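You operate a simulated robot arm through the tools that you are given. There is no shell and no other tool. Be economical: measure what you need, move in short steps, check, and stop when the job is done.

You are at the controls of a simulated robot arm. One attempt, no reset.

JOB
Measure the red-taped short hose's crimp and lay it in its grade's lane.
Fine: 32.00 mm within 0.25 is GOOD, larger REDO, smaller SCRAP. Leave the caliper open.
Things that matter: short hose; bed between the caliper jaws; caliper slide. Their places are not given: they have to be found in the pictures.

The check looks at the end state, three seconds after you hand in, the way a careful person would. Anything else that was tipped, shoved, dropped, spilled or broken makes it a failure.

ROBOT AND FRAMES
A 6-joint arm with a two-finger parallel gripper, fixed in place. Base frame: the origin is at the foot of the arm, x ahead of it, y to its left, z up; the work surface is at about z = 0.94. Readings come in m, rad, newtons and seconds.
With the tool pointing down near the work surface it reaches from about 0.22 to 0.66 m from the base axis. Its first joint turns from -1.152 to 1.152 rad. Payload 2.9 kg.
The TCP is the grasp point between the finger pads, 0.03 m short of the fingertips. In the tool frame z runs along the fingers and y along their closing line. Largest opening 0.11 m; finger width 0.02, thickness 0.01; the body of the gripper, 0.048 by 0.112 m, starts 0.055 m behind the TCP.
Orientation is that of the tool frame in the base frame, as [roll, pitch, yaw] about the fixed x, y, z axes, in that order (R = Rz(yaw) Ry(pitch) Rx(roll)). With the fingers straight down and closing along the base's y, the tool's x points along the base's -x, its y along +y and its z along -z.

CONTROLS
- The arm moves only by the tool send_rows. Its argument "increments" is a list of rows, each a list of 6 numbers: the shift along the tool's x, y, z in m, then the turn, a rotation vector about the tool's x, y, z in rad. In form: [[tx, ty, tz, rx, ry, rz], ...]. A call has 1 to 8 rows; each row shifts and turns the commanded pose from where the row before left it, along the tool's axes as they then stand. "claw" is the opening, from 0 (shut) to 1 (fully open), set as the call begins (left out, the last holds). A row lasts 0.2 s, in which the tool goes at most 0.05 m and 0.15 rad; a call with a longer step from one row to the next is refused whole, and so is a gripper value outside its range. Where a pose cannot be reached the arm comes as near as it can. A force on the tool above 40 N (or 10 N above the force at the start of the call, whichever is more), or a blocked arm, ends the call early, and 0.2 s more pass. The fingers move at their own pace (about 0.108 m/s each) and stop on an object; they squeeze with about 31 N. The grip force told is the motor's: it shows also when the fingers shut on nothing. Time passes only in rows, and 0.2 s behind the last, so rows that do not move let the fingers close. The reply holds the time, the measured pose of the TCP, the force on the tool along the base axes, the opening and the grip force, in the units named above and with some noise, and new pictures: "show" is both (left out), scene, wrist or none.
- Cameras (640 x 400 px; columns grow to the right, rows downward): "scene" is fixed at [0.0935, 0.4419, 1.3862]; the picture's right is [-0.43, -0.90, 0.00], its down [-0.48, 0.23, -0.85] and it looks along [0.76, -0.37, -0.53] (base axes); focal length 275 px, centre (320, 200). "wrist" rides on the gripper at [-0.036, 0, -0.057] in the tool frame; the picture's right is [0.00, -1.00, 0.00], its down [0.97, 0.00, -0.24] and it looks along [0.24, 0.00, 0.97] (tool axes); focal length 218 px, centre (320, 200).
- pixel_to_xyz(camera, pixels): for up to 12 pixels [column, row] of the newest picture of that camera ("zoom" is the newest enlarged one), the place [x, y, z] in the base frame of the surface seen there, good to about 0.003 m, but the place of the scene camera against the robot may be out by one fixed shift of up to 0.025 m in any direction. No time passes.
- zoom(camera, box): a new picture of the part [left, top, right, bottom] of that camera's present view, enlarged. No time passes.
- close_job(): hands the job in; it is judged then, once.

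Work in short steps. Measure before you move; look again where a grasp or a placing could have gone wrong, and mend it. You have 80 turns and 120 pictures in all, those below and enlarged ones among them. Open the gripper and draw the arm clear of the work before you hand the job in, unless the task says otherwise; then end with one line.

The tools are called after "Request:" as name(argument=value, ...) on one line, values as JSON. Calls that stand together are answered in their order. send_rows: Moves the arm, as the interface text tells. Its arguments: {"type":"object","properties":{"increments":{"type":"array","items":{"type":"array","items":{"type":"number"}}},"claw":{"type":"number"},"show":{"type":"string","enum":["both","scene","wrist","none"]}},"required":["increments"]} The other tools are called the same way: pixel_to_xyz (camera, pixels) gives the place of the surface under pixels of a picture; zoom (camera, box) takes an enlarged picture of a part of a camera's view; close_job () hands the job in.

At the start:

```text
time_s: 0.0
ee_pos: [0.3496, 0.2486, 1.2492]
tcp_rot: [-3.14, 0.0, 3.141]
wrist_force: [-0.6, 0.0, 0.3]
width: 0.11
gripper_force: 0.1
```

scene: 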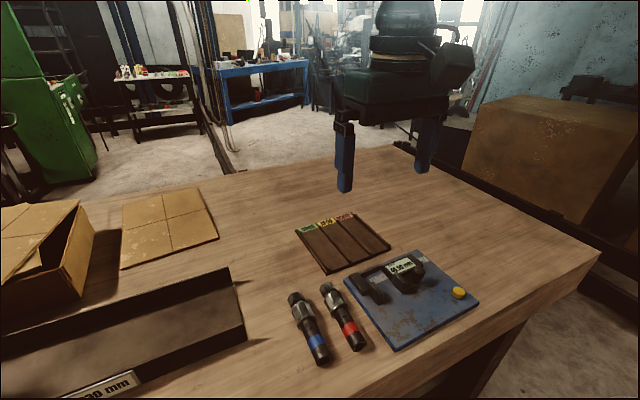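
wrist: 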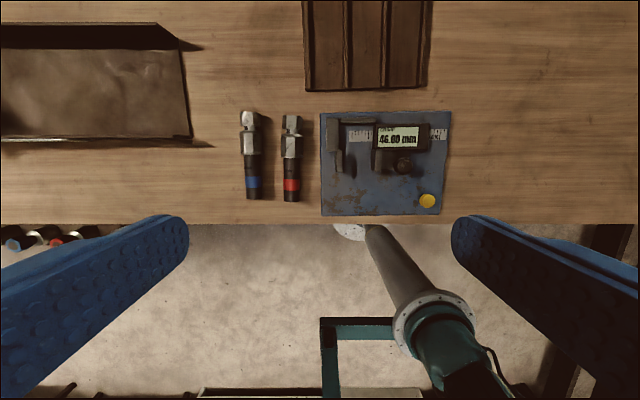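

The wrist view shows two short hoses (blue tape at 252,155; red tape at 291,158) and a caliper plate (385,165). I'll zoom in on them and measure key points.

Request:
zoom(camera="wrist", box=[220, 90, 470, 230])

Request:
zoom(camera="scene", box=[270, 200, 490, 370])

Request:
pixel_to_xyz(camera="wrist", pixels=[[291, 120], [291, 145], [291, 170], [291, 186], [291, 198], [335, 135], [338, 160], [385, 160], [405, 165], [427, 201], [357, 165], [400, 138]])

```text
2.56 times, centred on (345, 160) of wrist
```

zoom: 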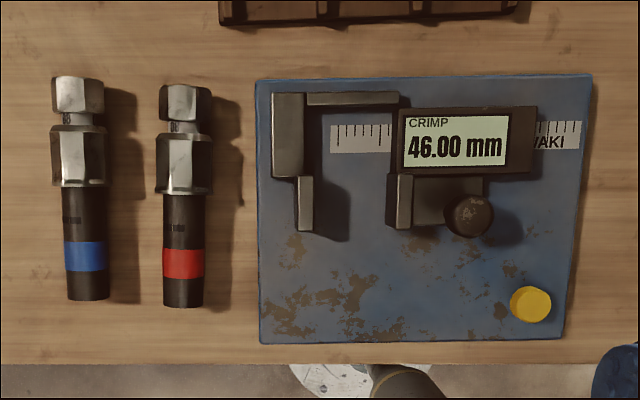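

```text
2.35 times, centred on (380, 285) of scene
```

zoom: 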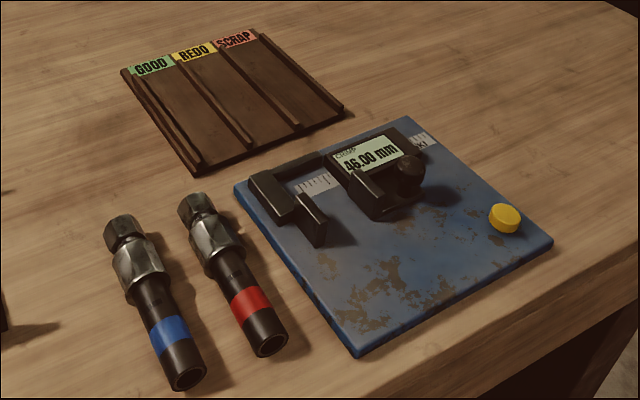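

```text
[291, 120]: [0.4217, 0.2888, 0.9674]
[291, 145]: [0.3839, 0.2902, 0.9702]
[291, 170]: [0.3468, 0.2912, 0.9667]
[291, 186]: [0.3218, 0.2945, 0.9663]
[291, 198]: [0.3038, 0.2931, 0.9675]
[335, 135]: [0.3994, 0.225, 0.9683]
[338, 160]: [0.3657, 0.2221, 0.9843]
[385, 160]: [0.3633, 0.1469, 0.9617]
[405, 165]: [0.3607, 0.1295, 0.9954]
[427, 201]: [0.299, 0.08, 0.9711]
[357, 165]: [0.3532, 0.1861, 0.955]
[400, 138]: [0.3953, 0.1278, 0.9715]
```

The caliper jaws gap along y, fixed jaw near y≈0.22. I move nearer over the caliper for a better look.

Request:
send_rows(increments=[[-0.02, -0.025, 0.03, 0, 0, 0], [-0.02, -0.025, 0.03, 0, 0, 0], [-0.01, -0.02, 0.03, 0, 0, 0], [0, 0, 0.03, 0, 0, 0], [0, 0, 0, 0, 0, 0]], show="wrist")

```text
time_s: 1.2
ee_pos: [0.3998, 0.1768, 1.1286]
tcp_rot: [3.141, -0.002, -3.141]
wrist_force: [0.1, 0.6, -0.3]
width: 0.1102
gripper_force: 0.0
```

wrist: 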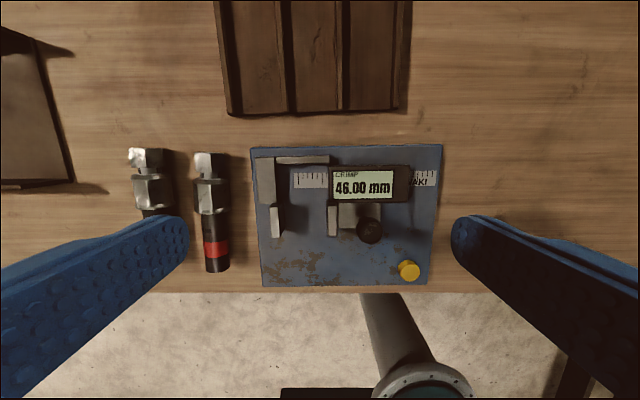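

I zoom on the caliper and measure jaw, beam and plate points.

Request:
zoom(camera="wrist", box=[180, 130, 460, 300])

Request:
pixel_to_xyz(camera="wrist", pixels=[[265, 170], [267, 195], [274, 215], [274, 230], [300, 160], [305, 180], [305, 220], [332, 212], [332, 230], [347, 215], [370, 228], [408, 270]])

Request:
pixel_to_xyz(camera="wrist", pixels=[[210, 155], [210, 172], [208, 180], [209, 195], [210, 212], [215, 225], [216, 250], [217, 268], [300, 250], [256, 150], [440, 148], [335, 200]])

```text
2.29 times, centred on (320, 215) of wrist
```

zoom: 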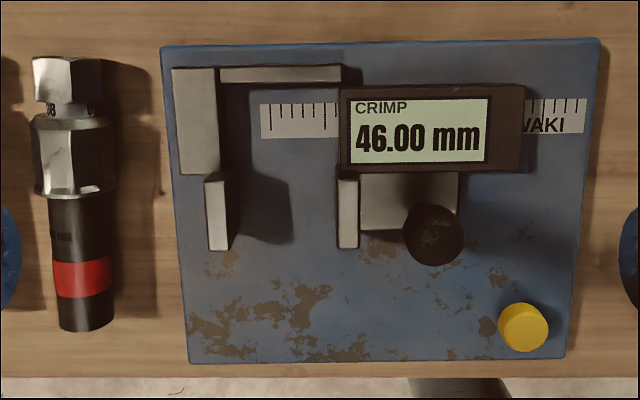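

```text
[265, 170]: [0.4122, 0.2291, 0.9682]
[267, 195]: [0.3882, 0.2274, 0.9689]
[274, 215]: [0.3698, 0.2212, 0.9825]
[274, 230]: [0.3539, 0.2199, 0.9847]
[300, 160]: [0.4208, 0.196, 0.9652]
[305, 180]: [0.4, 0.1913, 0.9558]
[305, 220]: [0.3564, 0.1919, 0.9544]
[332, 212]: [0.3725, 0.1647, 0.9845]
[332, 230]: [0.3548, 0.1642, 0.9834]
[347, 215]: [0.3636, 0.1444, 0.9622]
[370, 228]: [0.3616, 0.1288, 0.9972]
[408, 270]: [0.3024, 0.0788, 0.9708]
```

```text
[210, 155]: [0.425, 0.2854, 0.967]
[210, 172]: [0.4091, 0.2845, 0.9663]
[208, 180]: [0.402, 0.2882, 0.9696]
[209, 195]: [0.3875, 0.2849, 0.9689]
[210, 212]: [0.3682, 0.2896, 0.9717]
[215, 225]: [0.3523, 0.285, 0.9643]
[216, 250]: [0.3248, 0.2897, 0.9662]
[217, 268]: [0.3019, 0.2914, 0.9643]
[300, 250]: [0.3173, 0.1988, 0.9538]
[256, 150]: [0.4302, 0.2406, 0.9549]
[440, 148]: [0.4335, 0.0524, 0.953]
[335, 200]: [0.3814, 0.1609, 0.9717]
```

Caliper: plate top z≈0.954, jaw faces y≈0.216 and 0.170 at x≈0.352–0.375, beam at x≈0.415. Red hose axis runs from (0.425,0.291) to (0.305,0.296), so yaw is about −0.04. I go over the hose just tailward of the ferrule, with the claw part-open, and stop above it to check.

Request:
send_rows(increments=[[0.012, 0.03, 0, 0, 0, 0], [0.012, 0.03, 0, 0, 0, 0], [0.012, 0.03, 0, 0, 0, 0], [0.011, 0.0275, 0, 0, 0, 0.0425], [0, 0, 0.035, 0, 0, 0], [0, 0, 0.035, 0, 0, 0], [0, 0, 0, 0, 0, 0]], claw=0.48)

```text
time_s: 2.8
ee_pos: [0.3535, 0.2948, 1.0588]
tcp_rot: [-3.141, 0.0, 3.096]
wrist_force: [-0.2, 0.1, -1.1]
width: 0.0529
gripper_force: 0.1
```

scene: 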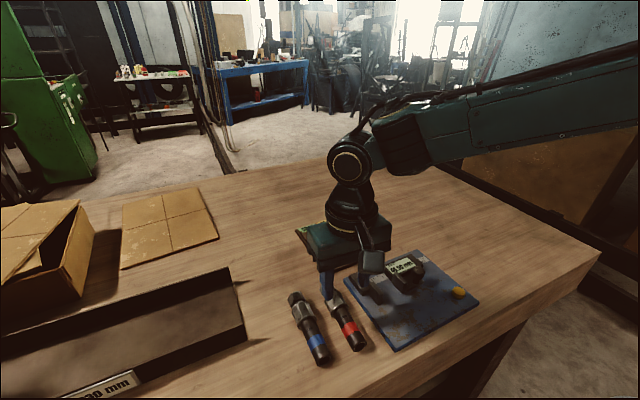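
wrist: 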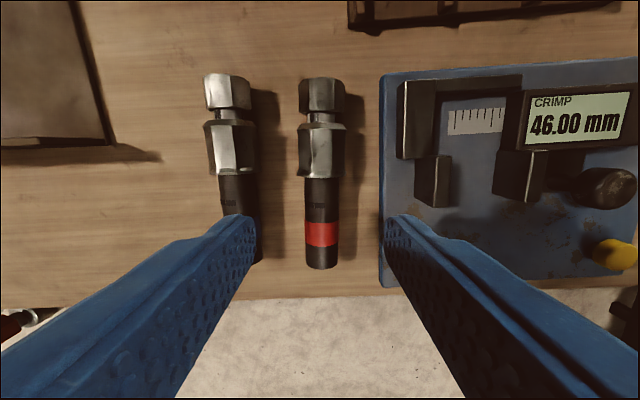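

The hose is centred (px 321) and aligned, and both fingers have clear gaps. I descend so the tips end at about z 0.946.

Request:
send_rows(increments=[[0, 0, 0.03, 0, 0, 0], [0, 0, 0.03, 0, 0, 0], [0, 0, 0.0225, 0, 0, 0], [0, 0, 0, 0, 0, 0]], show="wrist")

```text
time_s: 3.8
ee_pos: [0.3523, 0.2943, 0.9761]
tcp_rot: [-3.141, 0.0, 3.1]
wrist_force: [0.2, 0.0, -0.4]
width: 0.0528
gripper_force: 0.1
```

wrist: 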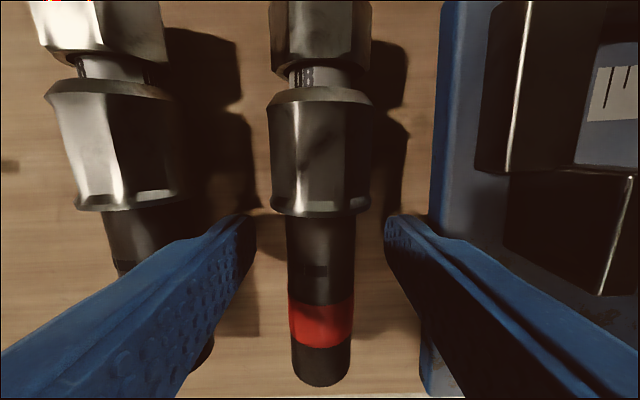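

Fingers straddle the hose just below the ferrule. Closing.

Request:
send_rows(increments=[[0, 0, 0, 0, 0, 0], [0, 0, 0, 0, 0, 0], [0, 0, 0, 0, 0, 0]], claw=0, show="wrist")

```text
time_s: 4.6
ee_pos: [0.352, 0.2944, 0.9757]
tcp_rot: [-3.141, -0.001, 3.099]
wrist_force: [-0.6, -1.1, -0.4]
width: 0.0233
gripper_force: 31.3
```

wrist: 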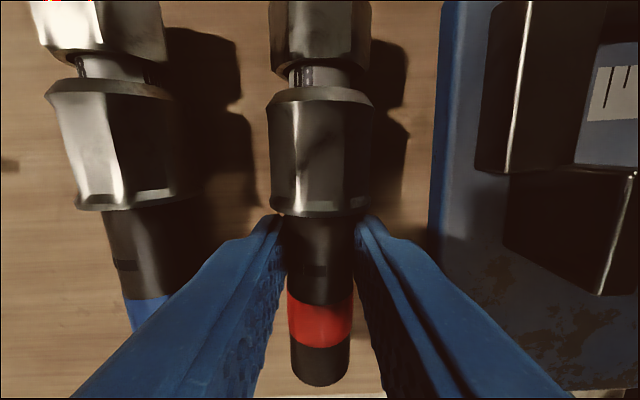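

Gripped at 23.3 mm on the hose. Lift 8 cm and check that it holds level.

Request:
send_rows(increments=[[0, 0, -0.02, 0, 0, 0], [0, 0, -0.03, 0, 0, 0], [0, 0, -0.03, 0, 0, 0], [0, 0, 0, 0, 0, 0]])

```text
time_s: 5.6
ee_pos: [0.3538, 0.2945, 1.0574]
tcp_rot: [-3.141, 0.0, 3.099]
wrist_force: [0.2, -0.2, -2.1]
width: 0.0234
gripper_force: 31.3
```

scene: 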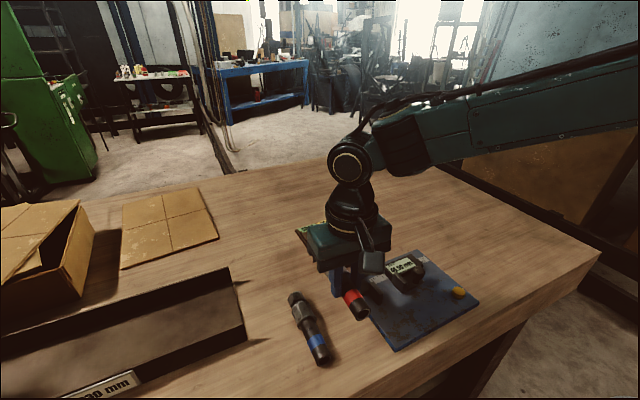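
wrist: 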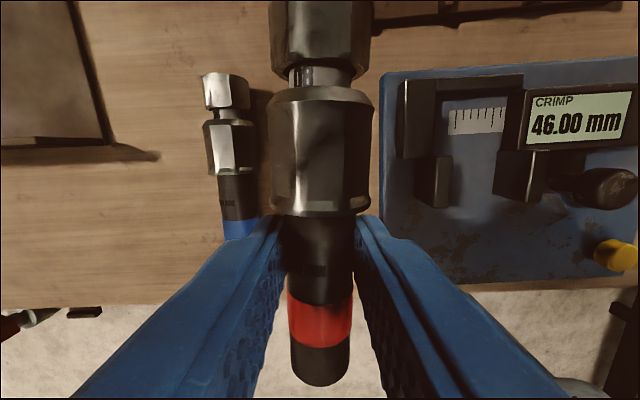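

The hose is held level. Move over the gap: ferrule centre to x≈0.360, y≈0.196, turned by +0.06 to match the caliper.

Request:
send_rows(increments=[[0.006, -0.025, 0, 0, 0, 0], [0.006, -0.025, 0, 0, 0, 0], [0.006, -0.025, 0, 0, 0, 0], [0.0061, -0.0252, 0, 0, 0, 0], [0, 0, 0, 0, 0, -0.06], [0, 0, 0, 0, 0, 0]])

```text
time_s: 7.0
ee_pos: [0.323, 0.1966, 1.0568]
tcp_rot: [3.141, 0.0, -3.125]
wrist_force: [-0.2, 0.5, -2.4]
width: 0.0235
gripper_force: 31.0
```

scene: 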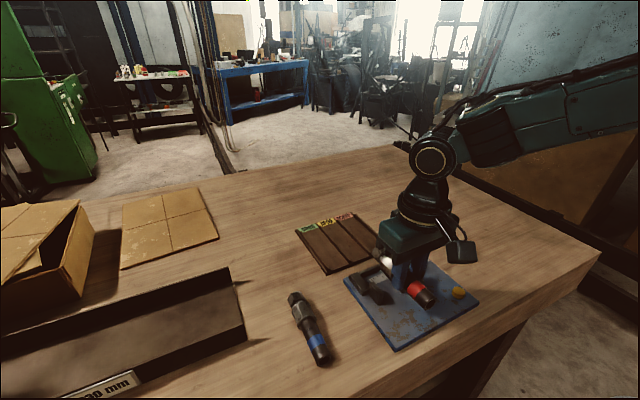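
wrist: 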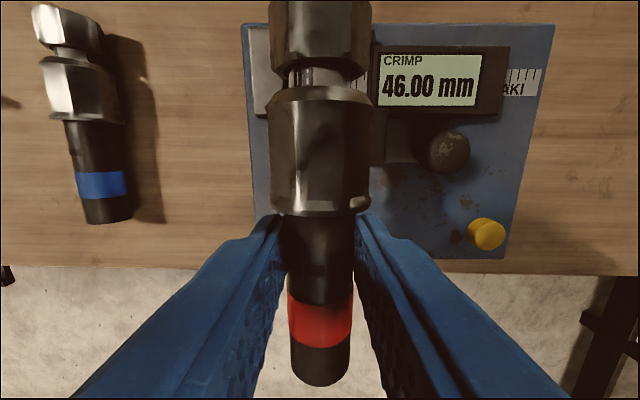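

Position is good; shift 2 mm toward −y for jaw clearance, then lower between the jaws to just above the plate.

Request:
send_rows(increments=[[-0.001, -0.002, 0.02, 0, 0, 0], [0, 0, 0.02, 0, 0, 0], [0, 0, 0.015, 0, 0, 0], [0, 0, 0.006, 0, 0, 0], [0, 0, 0, 0, 0, 0]])

```text
time_s: 8.2
ee_pos: [0.3251, 0.1944, 0.9947]
tcp_rot: [-3.14, -0.003, -3.126]
wrist_force: [-1.1, -0.4, -1.8]
width: 0.0236
gripper_force: 31.1
```

scene: 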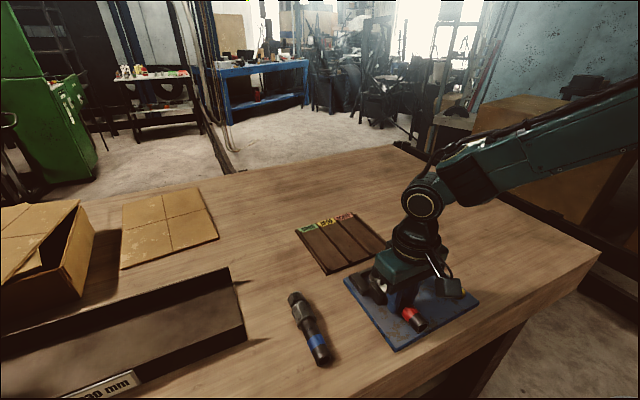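
wrist: 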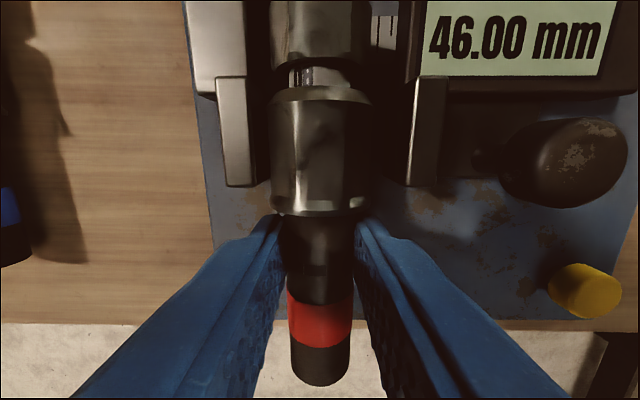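

The ferrule sits between the jaws with gaps on both sides. I lower in small steps and watch the force.

Request:
send_rows(increments=[[0, 0, 0.002, 0, 0, 0], [0, 0, 0.0015, 0, 0, 0], [0, 0, 0, 0, 0, 0]], show="none")

Request:
send_rows(increments=[[0, 0, 0.0015, 0, 0, 0], [0, 0, 0, 0, 0, 0]], show="none")

```text
time_s: 9.0
ee_pos: [0.3248, 0.1939, 0.9923]
tcp_rot: [3.141, 0.001, -3.124]
wrist_force: [0.4, 0.4, -1.7]
width: 0.0233
gripper_force: 31.0
```

```text
time_s: 9.6
ee_pos: [0.3253, 0.1956, 0.992]
tcp_rot: [3.141, -0.002, -3.124]
wrist_force: [-4.5, -4.4, 13.2]
width: 0.0236
gripper_force: 30.7
```

Contact felt (13 N up). Release the hose.

Request:
send_rows(increments=[[0, 0, -0.001, 0, 0, 0], [0, 0, 0, 0, 0, 0], [0, 0, 0, 0, 0, 0]], claw=0.42, show="wrist")

```text
time_s: 10.4
ee_pos: [0.3262, 0.1945, 0.9927]
tcp_rot: [-3.14, 0.001, -3.125]
wrist_force: [0.0, -0.3, 0.1]
width: 0.046
gripper_force: 0.0
```

wrist: 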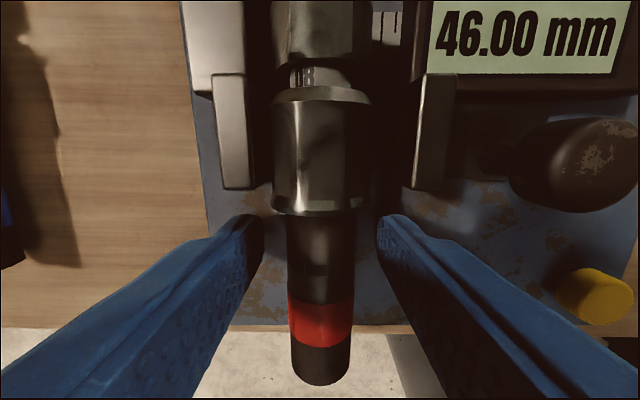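

Released and lying in place. Retreat straight up and look.

Request:
send_rows(increments=[[0, 0, -0.02, 0, 0, 0], [0, 0, -0.03, 0, 0, 0], [0, 0, -0.03, 0, 0, 0], [0, 0, 0, 0, 0, 0]])

Request:
zoom(camera="scene", box=[320, 230, 500, 360])

```text
time_s: 11.4
ee_pos: [0.3245, 0.1943, 1.0722]
tcp_rot: [-3.141, 0.001, -3.125]
wrist_force: [0.7, 0.2, 0.0]
width: 0.0462
gripper_force: 0.0
```

scene: 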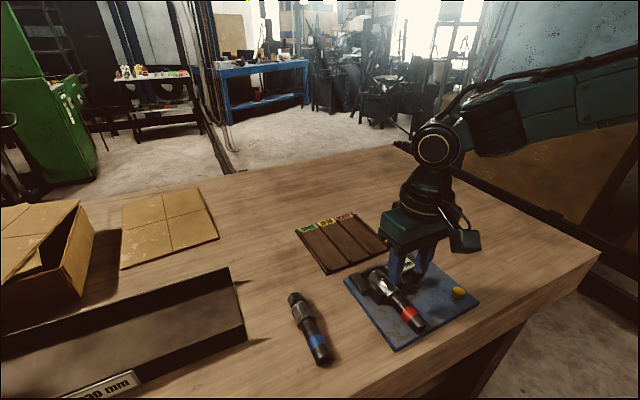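
wrist: 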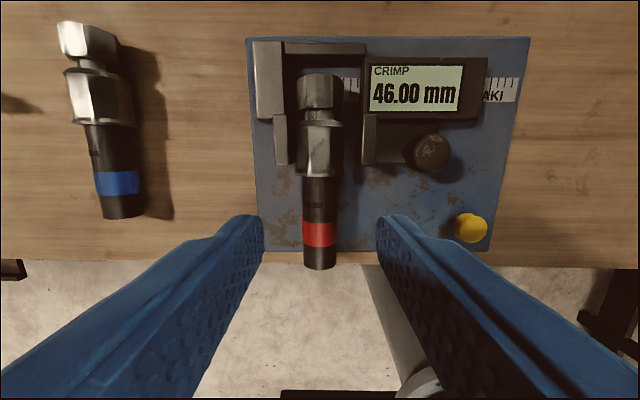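

```text
3.08 times, centred on (410, 295) of scene
```

zoom: 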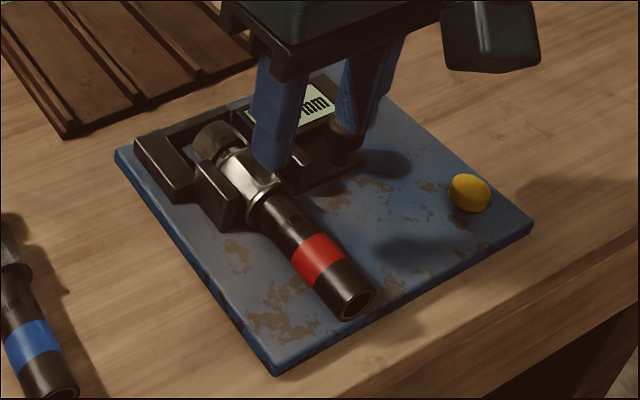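

The hose lies cleanly between the jaws, clear of the beam. The knob is at about (0.359, 0.130). I go above it with the claw at 34 mm.

Request:
send_rows(increments=[[-0.0105, -0.0213, 0, 0, 0, 0], [-0.0105, -0.0213, 0, 0, 0, 0], [-0.0105, -0.0212, 0, 0, 0, 0], [0, 0, 0.03, 0, 0, 0], [0, 0, 0, 0, 0, 0]], claw=0.31)

```text
time_s: 12.6
ee_pos: [0.3582, 0.1308, 1.041]
tcp_rot: [3.141, 0.0, -3.123]
wrist_force: [-0.4, -0.1, 0.3]
width: 0.034
gripper_force: 0.0
```

scene: 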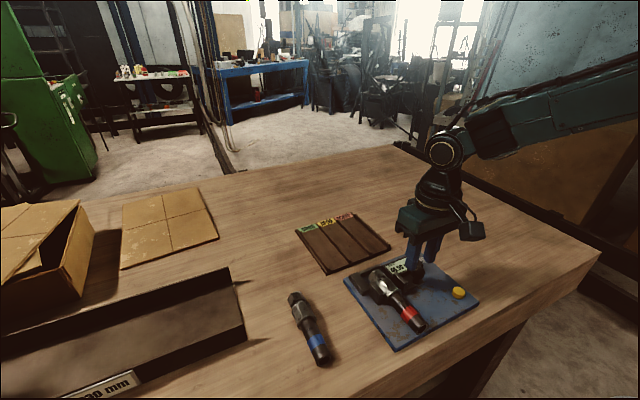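
wrist: 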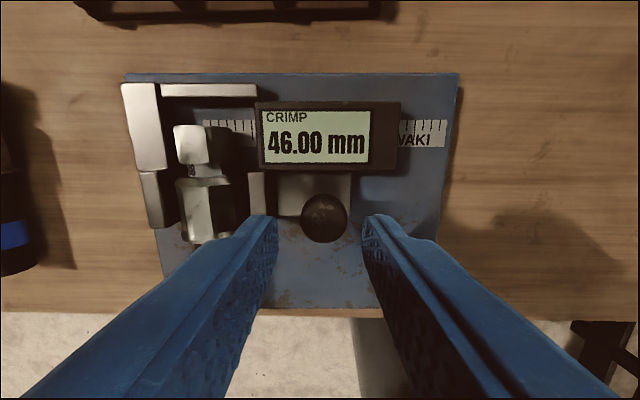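

The knob is centred between the fingers (324,218), and the left finger clears the jaw by ~4 mm. Descend to z≈1.003.

Request:
send_rows(increments=[[0, -0.001, 0.015, 0, 0, 0], [0, 0, 0.015, 0, 0, 0], [0, 0, 0.008, 0, 0, 0], [0, 0, 0, 0, 0, 0]], show="wrist")

```text
time_s: 13.6
ee_pos: [0.3575, 0.131, 1.0051]
tcp_rot: [-3.141, 0.001, -3.124]
wrist_force: [-0.3, -0.8, -0.4]
width: 0.0342
gripper_force: 0.0
```

wrist: 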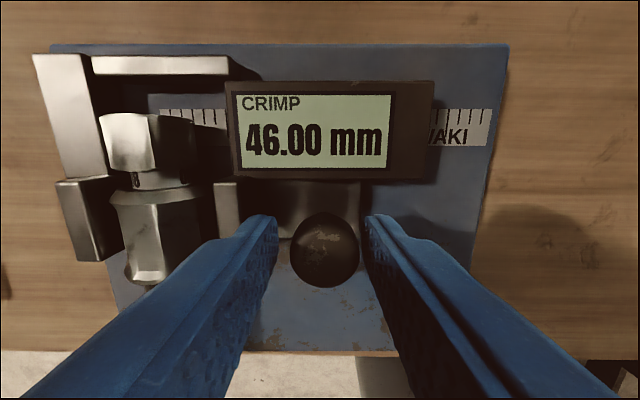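

The fingers straddle the knob. Close on it.

Request:
send_rows(increments=[[0, 0, 0, 0, 0, 0], [0, 0, 0, 0, 0, 0]], claw=0, show="wrist")

```text
time_s: 14.2
ee_pos: [0.3565, 0.1318, 1.004]
tcp_rot: [3.141, 0.0, -3.124]
wrist_force: [0.6, 0.7, 0.4]
width: 0.0235
gripper_force: 30.6
```

wrist: 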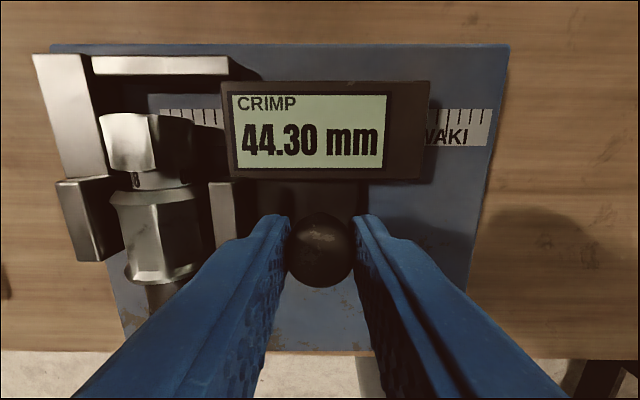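

The knob is held and reads 44.30. Slide toward the hose by 8 mm in small steps.

Request:
send_rows(increments=[[0, 0.002, 0, 0, 0, 0], [0, 0.002, 0, 0, 0, 0], [0, 0.002, 0, 0, 0, 0], [0, 0.002, 0, 0, 0, 0], [0, 0, 0, 0, 0, 0]], show="wrist")

```text
time_s: 15.4
ee_pos: [0.3579, 0.1389, 1.0036]
tcp_rot: [3.139, 0.001, -3.124]
wrist_force: [-8.9, -1.2, 17.4]
width: 0.0235
gripper_force: 30.9
```

wrist: 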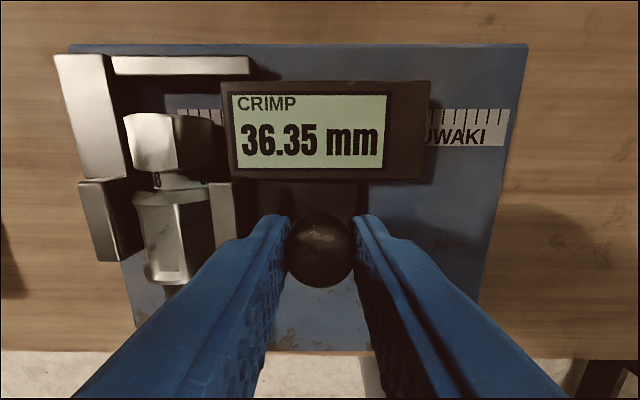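

36.35 now, with small off-axis force (17 N up). I ease up 0.5 mm and go on 3 mm.

Request:
send_rows(increments=[[0, 0, -0.0005, 0, 0, 0], [0, 0.001, 0, 0, 0, 0], [0, 0.001, 0, 0, 0, 0], [0, 0.001, 0, 0, 0, 0], [0, 0, 0, 0, 0, 0]], show="wrist")

```text
time_s: 16.6
ee_pos: [0.3569, 0.1425, 1.0049]
tcp_rot: [-3.141, 0.0, -3.123]
wrist_force: [-4.4, -3.2, 7.2]
width: 0.0234
gripper_force: 31.1
```

wrist: 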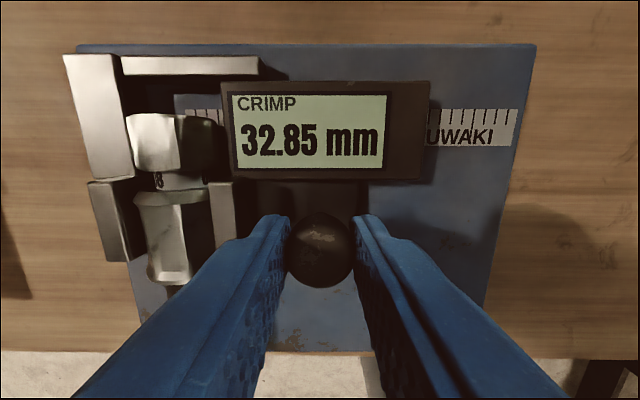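

32.85, with no jamming force in y yet. Continue in half-millimetre steps, reading each time.

Request:
send_rows(increments=[[0, 0.0005, 0, 0, 0, 0], [0, 0, 0, 0, 0, 0]], show="wrist")

Request:
send_rows(increments=[[0, 0.0005, 0, 0, 0, 0], [0, 0, 0, 0, 0, 0]], show="wrist")

```text
time_s: 17.2
ee_pos: [0.3564, 0.1414, 1.0048]
tcp_rot: [3.14, -0.002, -3.125]
wrist_force: [-3.6, -2.5, 12.5]
width: 0.0235
gripper_force: 31.0
```

wrist: 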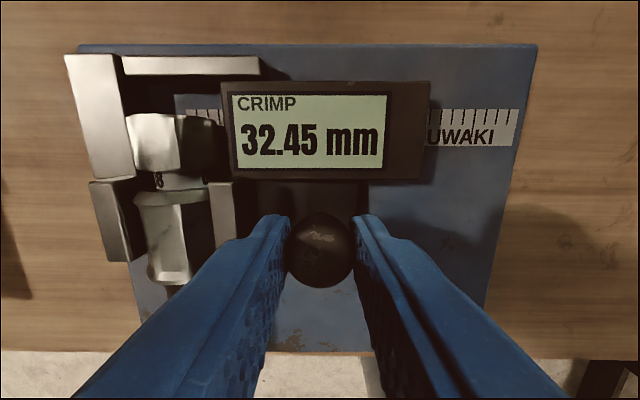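

```text
time_s: 17.8
ee_pos: [0.357, 0.1434, 1.0038]
tcp_rot: [-3.141, 0.001, -3.123]
wrist_force: [-7.5, -4.8, 14.0]
width: 0.0233
gripper_force: 30.8
```

wrist: 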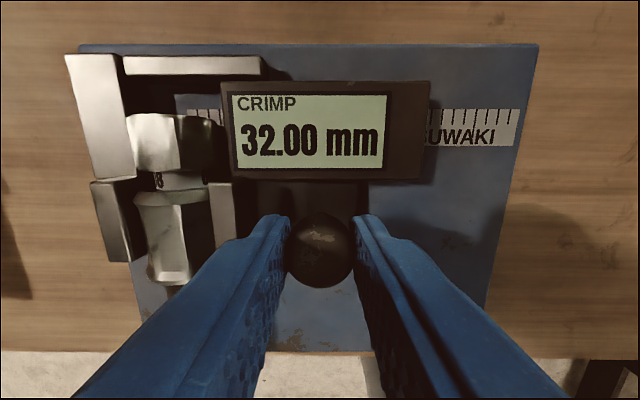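

Reading 32.00 and still moving freely (y force ~5 N), so it isn't seated yet. Continue in small steps.

Request:
send_rows(increments=[[0, 0.0005, 0, 0, 0, 0], [0, 0, 0, 0, 0, 0]], show="wrist")

Request:
send_rows(increments=[[0, 0.0005, 0, 0, 0, 0], [0, 0, 0, 0, 0, 0]], show="wrist")

```text
time_s: 18.4
ee_pos: [0.3571, 0.1442, 1.004]
tcp_rot: [3.14, 0.0, -3.123]
wrist_force: [-7.6, -6.0, 14.9]
width: 0.0237
gripper_force: 30.7
```

wrist: 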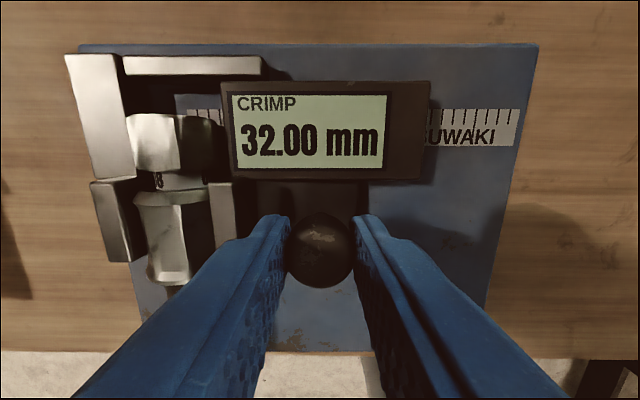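

```text
time_s: 19.0
ee_pos: [0.3571, 0.1433, 1.0046]
tcp_rot: [3.141, 0.001, -3.125]
wrist_force: [-5.0, -8.5, 12.6]
width: 0.0234
gripper_force: 31.2
```

wrist: 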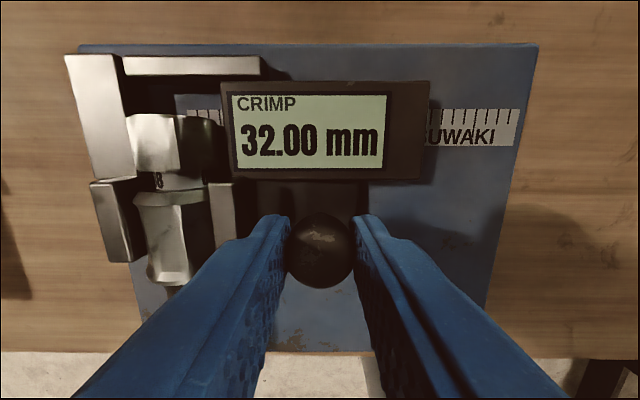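

It is stuck at 32.00 while the y force grows. I push a bit more to be sure it is truly seated, not just skewed.

Request:
send_rows(increments=[[0, 0.001, 0, 0, 0, 0], [0, 0.001, 0, 0, 0, 0], [0, 0, 0, 0, 0, 0]], show="wrist")

Request:
zoom(camera="wrist", box=[60, 60, 400, 300])

Request:
zoom(camera="scene", box=[340, 240, 480, 350])

```text
time_s: 19.8
ee_pos: [0.3574, 0.1439, 1.004]
tcp_rot: [-3.139, -0.002, -3.128]
wrist_force: [-2.8, -26.9, 4.8]
width: 0.0236
gripper_force: 30.8
```

wrist: 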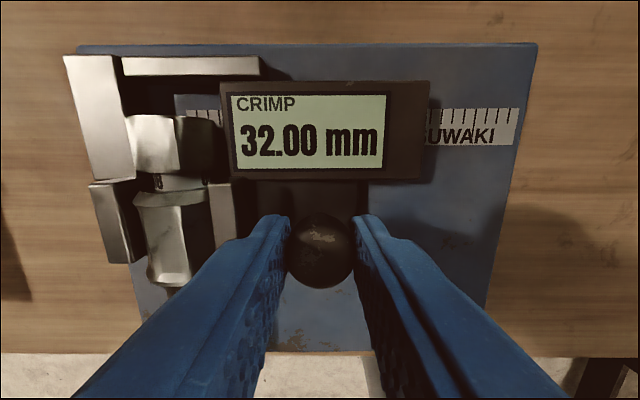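

```text
1.67 times, centred on (230, 180) of wrist
```

zoom: 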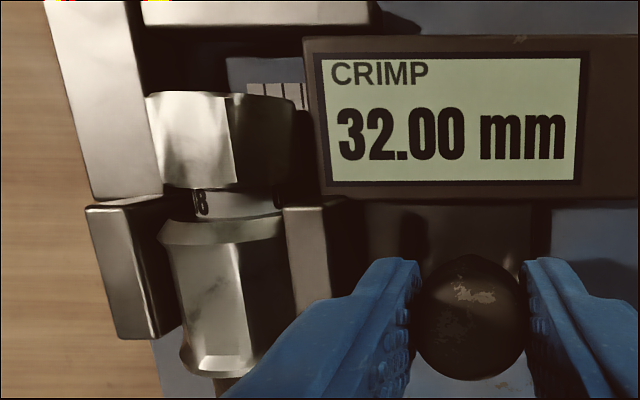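

```text
3.64 times, centred on (410, 295) of scene
```

zoom: 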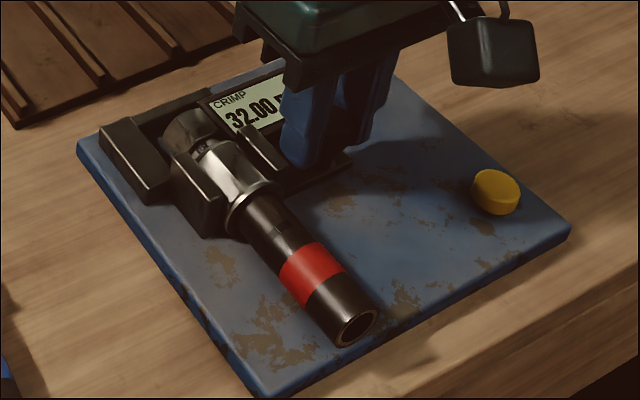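

Seated firmly: 32.00 mm with 27 N pushing, display unchanged, ferrule held between both jaws. That is GOOD. Now open the slide back by 16 mm.

Request:
send_rows(increments=[[0, -0.002, 0, 0, 0, 0], [0, -0.002, 0, 0, 0, 0], [0, -0.002, 0, 0, 0, 0], [0, -0.002, 0, 0, 0, 0], [0, -0.002, 0, 0, 0, 0], [0, -0.003, 0, 0, 0, 0], [0, -0.003, 0, 0, 0, 0], [0, 0, 0, 0, 0, 0]], show="wrist")

```text
time_s: 21.6
ee_pos: [0.3579, 0.1292, 1.0038]
tcp_rot: [3.141, 0.003, -3.124]
wrist_force: [-8.2, 0.7, 2.1]
width: 0.0236
gripper_force: 31.0
```

wrist: 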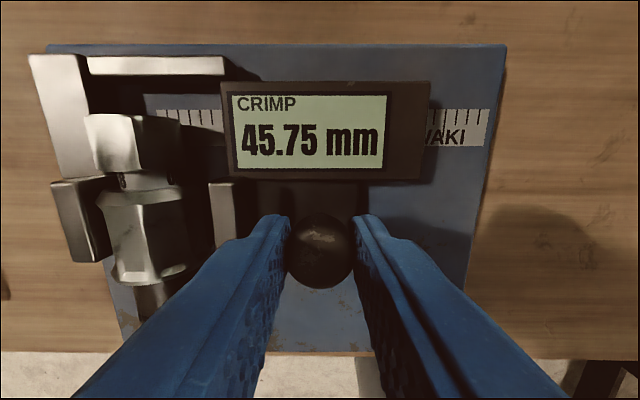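

Open again at 45.75. Release the knob and lift away, then look.

Request:
send_rows(increments=[[0, 0, 0, 0, 0, 0], [0, 0, 0, 0, 0, 0], [0, 0, -0.02, 0, 0, 0], [0, 0, -0.03, 0, 0, 0], [0, 0, -0.04, 0, 0, 0], [0, 0, 0, 0, 0, 0]], claw=0.3)

```text
time_s: 23.0
ee_pos: [0.3573, 0.1284, 1.0953]
tcp_rot: [-3.141, -0.001, -3.123]
wrist_force: [-1.1, -0.1, -0.6]
width: 0.0329
gripper_force: 0.0
```

scene: 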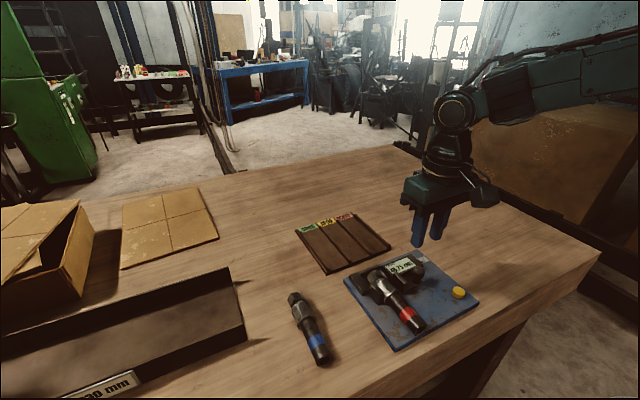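
wrist: 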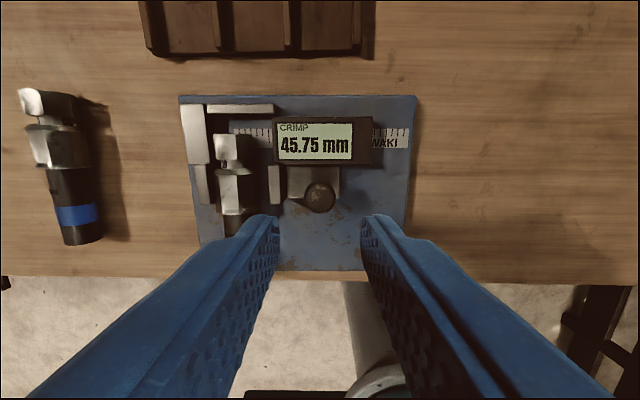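

Before picking, I view the lanes closely: go over the rack.

Request:
send_rows(increments=[[-0.03, 0.015, -0.01, 0, 0, 0], [-0.04, 0.015, -0.01, 0, 0, 0], [-0.04, 0.02, -0.01, 0, 0, 0], [-0.03, 0.02, -0.01, 0, 0, 0], [0, 0, 0, 0, 0, 0]], claw=0.48, show="wrist")

Request:
zoom(camera="scene", box=[285, 200, 405, 285])

```text
time_s: 24.2
ee_pos: [0.4971, 0.2048, 1.1348]
tcp_rot: [-3.142, 0.0, -3.125]
wrist_force: [-0.5, -0.5, -0.3]
width: 0.0529
gripper_force: 0.0
```

wrist: 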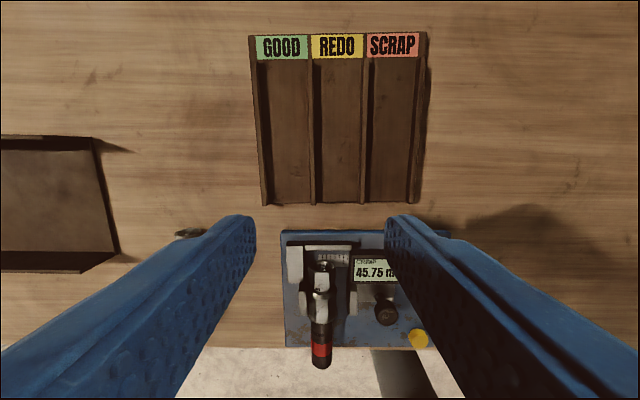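

```text
4.71 times, centred on (345, 242) of scene
```

zoom: 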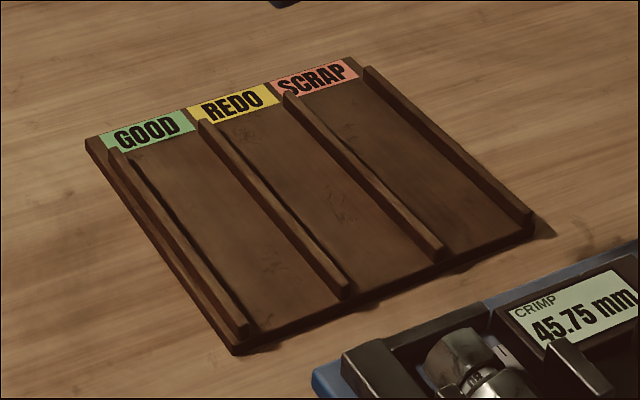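

Measure lane floor, dividers and ends; GOOD lane is the leftmost.

Request:
pixel_to_xyz(camera="wrist", pixels=[[285, 75], [285, 130], [288, 190], [258, 70], [262, 130], [266, 195], [312, 70], [313, 130], [314, 195], [282, 48], [290, 202], [200, 150]])

Request:
zoom(camera="wrist", box=[240, 20, 440, 220])

Request:
pixel_to_xyz(camera="wrist", pixels=[[317, 355], [318, 335], [318, 305], [321, 275], [248, 35], [426, 33], [264, 205], [416, 203]])

```text
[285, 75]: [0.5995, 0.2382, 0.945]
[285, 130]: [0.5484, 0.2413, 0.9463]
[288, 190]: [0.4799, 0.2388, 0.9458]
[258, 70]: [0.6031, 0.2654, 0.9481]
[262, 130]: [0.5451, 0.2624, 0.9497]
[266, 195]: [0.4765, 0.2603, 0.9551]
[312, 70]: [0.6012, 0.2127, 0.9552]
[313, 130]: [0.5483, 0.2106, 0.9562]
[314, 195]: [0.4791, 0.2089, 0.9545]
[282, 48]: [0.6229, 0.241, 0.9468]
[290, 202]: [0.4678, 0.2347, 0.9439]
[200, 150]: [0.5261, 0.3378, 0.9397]
```

```text
2.00 times, centred on (340, 120) of wrist
```

zoom: 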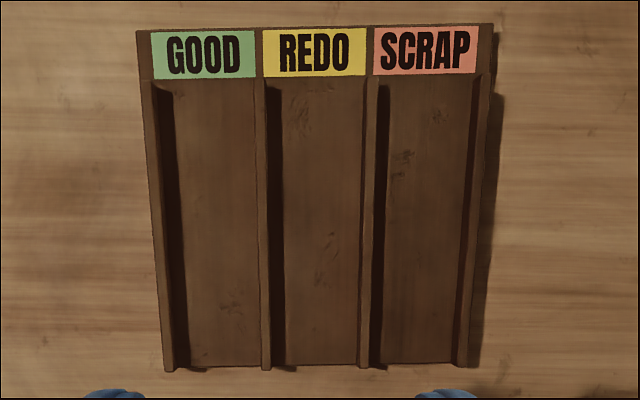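

```text
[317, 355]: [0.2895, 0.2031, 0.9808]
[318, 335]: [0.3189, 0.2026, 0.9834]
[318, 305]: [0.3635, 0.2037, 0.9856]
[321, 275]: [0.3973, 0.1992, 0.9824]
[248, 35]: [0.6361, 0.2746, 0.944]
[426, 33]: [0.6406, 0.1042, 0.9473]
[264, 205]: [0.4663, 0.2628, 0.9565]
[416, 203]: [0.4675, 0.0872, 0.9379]
```

GOOD lane: floor z≈0.9455, centre y≈0.2385 at x≈0.541, yaw≈+0.022, open x 0.468–0.615. Return over the hose in the bed.

Request:
send_rows(increments=[[0.04, 0, 0, 0, 0, 0], [0.045, -0.002, 0, 0, 0, 0], [0.045, 0, 0, 0, 0, 0], [0.042, 0, 0.025, 0, 0, 0], [0, 0, 0.03, 0, 0, 0], [0, 0, 0, 0, 0, 0]], claw=0.42, show="wrist")

```text
time_s: 25.6
ee_pos: [0.3235, 0.1972, 1.078]
tcp_rot: [-3.141, 0.0, -3.124]
wrist_force: [-0.4, -0.3, 0.6]
width: 0.0461
gripper_force: 0.1
```

wrist: 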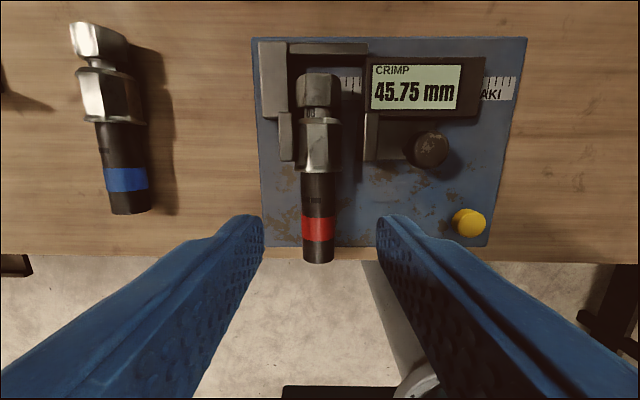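

The hose is centred (px 318). Descend to z≈0.996 (tips about 4 mm below the hose axis).

Request:
send_rows(increments=[[-0.0015, 0.001, 0.03, 0, 0, 0], [0, 0, 0.03, 0, 0, 0], [0, 0, 0.022, 0, 0, 0], [0, 0, 0, 0, 0, 0]], show="none")

Request:
send_rows(increments=[[0, 0, 0, 0, 0, 0], [0, 0, 0, 0, 0, 0], [0, 0, 0, 0, 0, 0]], claw=0, show="wrist")

```text
time_s: 26.6
ee_pos: [0.3256, 0.1993, 0.9983]
tcp_rot: [-3.141, -0.001, -3.124]
wrist_force: [0.9, -0.4, -0.8]
width: 0.0465
gripper_force: 0.0
```

```text
time_s: 27.4
ee_pos: [0.326, 0.1987, 0.998]
tcp_rot: [3.141, -0.001, -3.125]
wrist_force: [-0.1, -0.1, -0.1]
width: 0.0236
gripper_force: 31.4
```

wrist: 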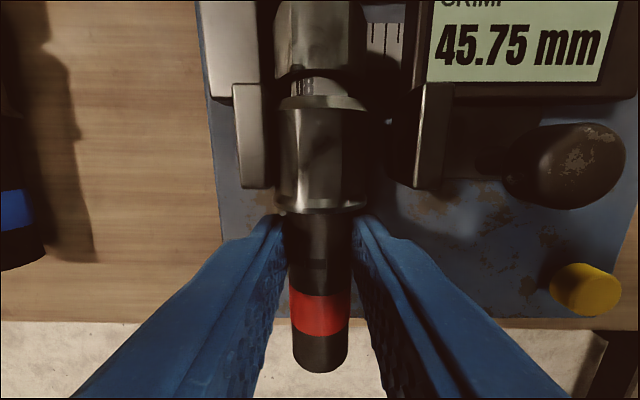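

Full 23.6 mm diameter gripped, but the tips are only slightly below the axis. I reopen, go 2 mm lower and regrip for security.

Request:
send_rows(increments=[[0, 0, 0, 0, 0, 0], [0, 0, 0.0025, 0, 0, 0], [0, 0, 0, 0, 0, 0]], claw=0.3, show="none")

Request:
send_rows(increments=[[0, 0, 0, 0, 0, 0], [0, 0, 0, 0, 0, 0]], claw=0, show="none")

Request:
send_rows(increments=[[0, 0, -0.01, 0, 0, 0], [0, 0, -0.02, 0, 0, 0], [0, 0, -0.03, 0, 0, 0], [0, 0, -0.03, 0, 0, 0], [0, 0, 0, 0, 0, 0]], show="both")

```text
time_s: 28.2
ee_pos: [0.3268, 0.1987, 0.9958]
tcp_rot: [-3.142, -0.001, -3.123]
wrist_force: [0.4, -0.4, -0.1]
width: 0.0331
gripper_force: 0.0
```

```text
time_s: 28.8
ee_pos: [0.3267, 0.1982, 0.9954]
tcp_rot: [3.142, 0.0, -3.124]
wrist_force: [-0.7, -3.0, 2.0]
width: 0.0236
gripper_force: 30.5
```

```text
time_s: 30.0
ee_pos: [0.3271, 0.1983, 1.0863]
tcp_rot: [-3.141, 0.0, -3.124]
wrist_force: [0.1, -0.6, -2.5]
width: 0.0234
gripper_force: 30.8
```

scene: 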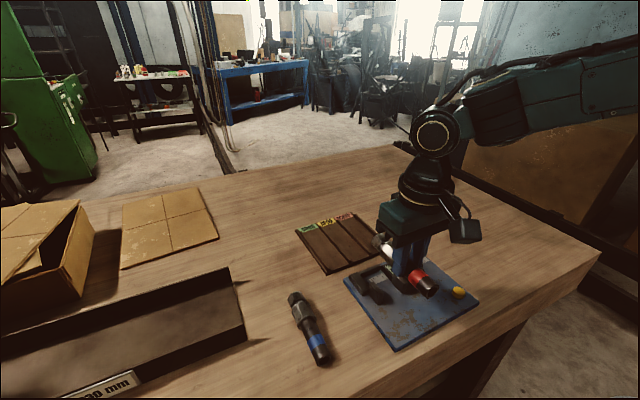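
wrist: 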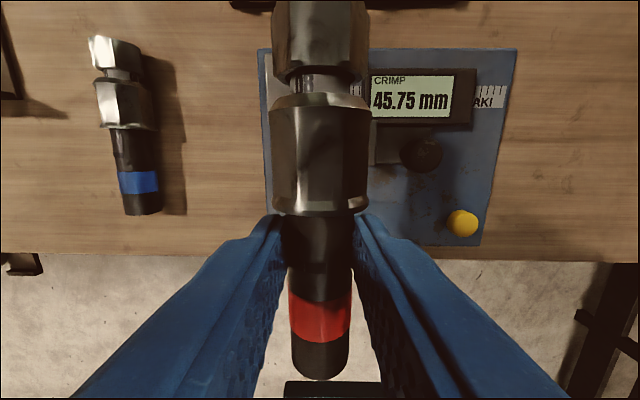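

Held securely. Carry over the GOOD lane: TCP to (0.528, 0.238).

Request:
send_rows(increments=[[-0.0336, 0.006, 0, 0, 0, 0], [-0.0336, 0.006, 0, 0, 0, 0], [-0.0336, 0.006, 0, 0, 0, 0], [-0.0336, 0.006, 0, 0, 0, 0], [-0.0336, 0.006, 0, 0, 0, 0], [-0.0336, 0.0065, 0, 0, 0, 0], [0, 0, 0, 0, 0, 0]])

```text
time_s: 31.6
ee_pos: [0.5283, 0.2389, 1.0847]
tcp_rot: [-3.141, 0.001, -3.123]
wrist_force: [0.3, -0.9, -1.9]
width: 0.0231
gripper_force: 31.3
```

scene: 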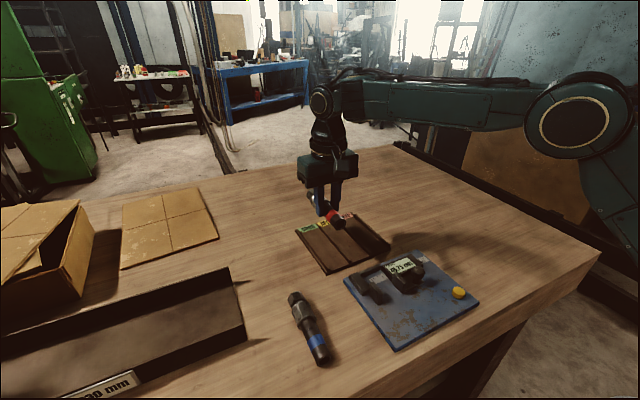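
wrist: 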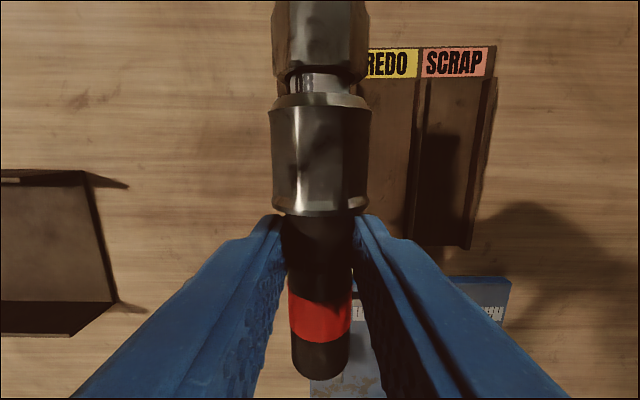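

The REDO/SCRAP divider at (411,200) implies GOOD lane centre y≈0.238, which agrees. Lower most of the way and look.

Request:
send_rows(increments=[[0, 0, 0.03, 0, 0, 0], [0, 0, 0.03, 0, 0, 0], [0, 0, 0.02, 0, 0, 0], [0, 0, 0.01, 0, 0, 0], [0, 0, 0, 0, 0, 0]])

Request:
zoom(camera="scene", box=[270, 190, 410, 285])

```text
time_s: 32.8
ee_pos: [0.5295, 0.2387, 0.9951]
tcp_rot: [-3.14, 0.001, -3.124]
wrist_force: [-0.9, 0.7, -1.9]
width: 0.0235
gripper_force: 31.1
```

scene: 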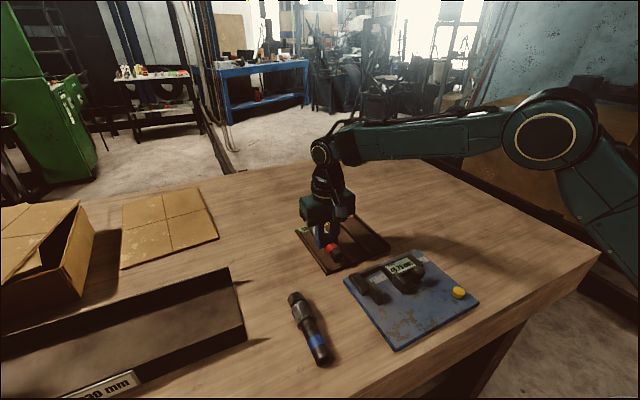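
wrist: 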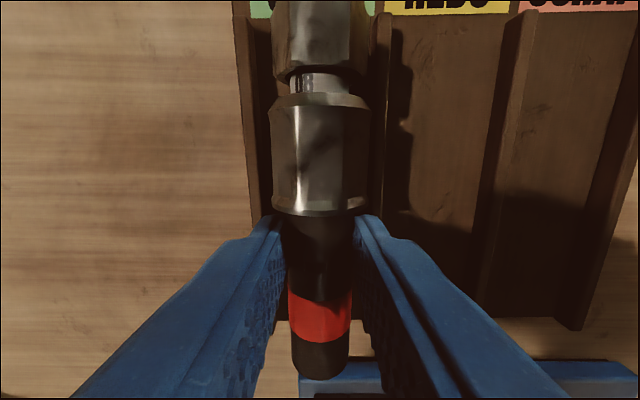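

```text
4.21 times, centred on (340, 238) of scene
```

zoom: 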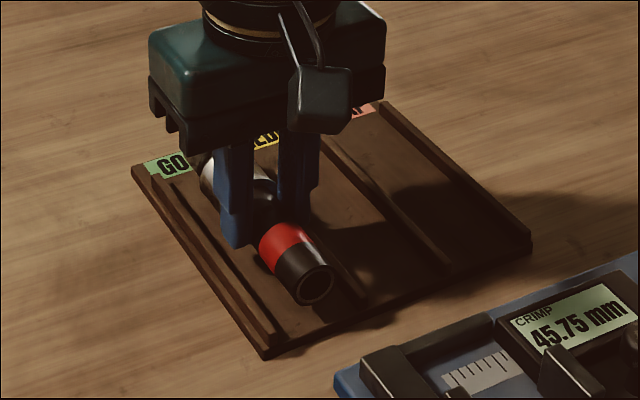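

Centred between the dividers. Lower in small steps until contact.

Request:
send_rows(increments=[[0, 0, 0.003, 0, 0, 0], [0, 0, 0.0025, 0, 0, 0], [0, 0, 0, 0, 0, 0]], show="none")

Request:
send_rows(increments=[[0, 0, 0.0015, 0, 0, 0], [0, 0, 0, 0, 0, 0]], show="none")

```text
time_s: 33.6
ee_pos: [0.5277, 0.238, 0.9895]
tcp_rot: [-3.14, 0.001, -3.125]
wrist_force: [0.2, 0.6, -1.8]
width: 0.0237
gripper_force: 30.6
```

```text
time_s: 34.2
ee_pos: [0.5278, 0.2388, 0.9888]
tcp_rot: [3.14, -0.001, -3.123]
wrist_force: [0.1, -0.4, -2.4]
width: 0.0234
gripper_force: 31.2
```

No contact yet; lower further in 1 mm steps.

Request:
send_rows(increments=[[0, 0, 0.001, 0, 0, 0], [0, 0, 0, 0, 0, 0]], show="none")

Request:
send_rows(increments=[[0, 0, 0.001, 0, 0, 0], [0, 0, 0, 0, 0, 0]], show="none")

```text
time_s: 34.8
ee_pos: [0.5277, 0.2386, 0.9875]
tcp_rot: [-3.141, -0.002, -3.124]
wrist_force: [-0.5, -0.8, -0.5]
width: 0.0236
gripper_force: 31.3
```

```text
time_s: 35.4
ee_pos: [0.5265, 0.2385, 0.9865]
tcp_rot: [3.14, 0.001, -3.124]
wrist_force: [-0.8, -0.1, 5.2]
width: 0.0236
gripper_force: 31.3
```

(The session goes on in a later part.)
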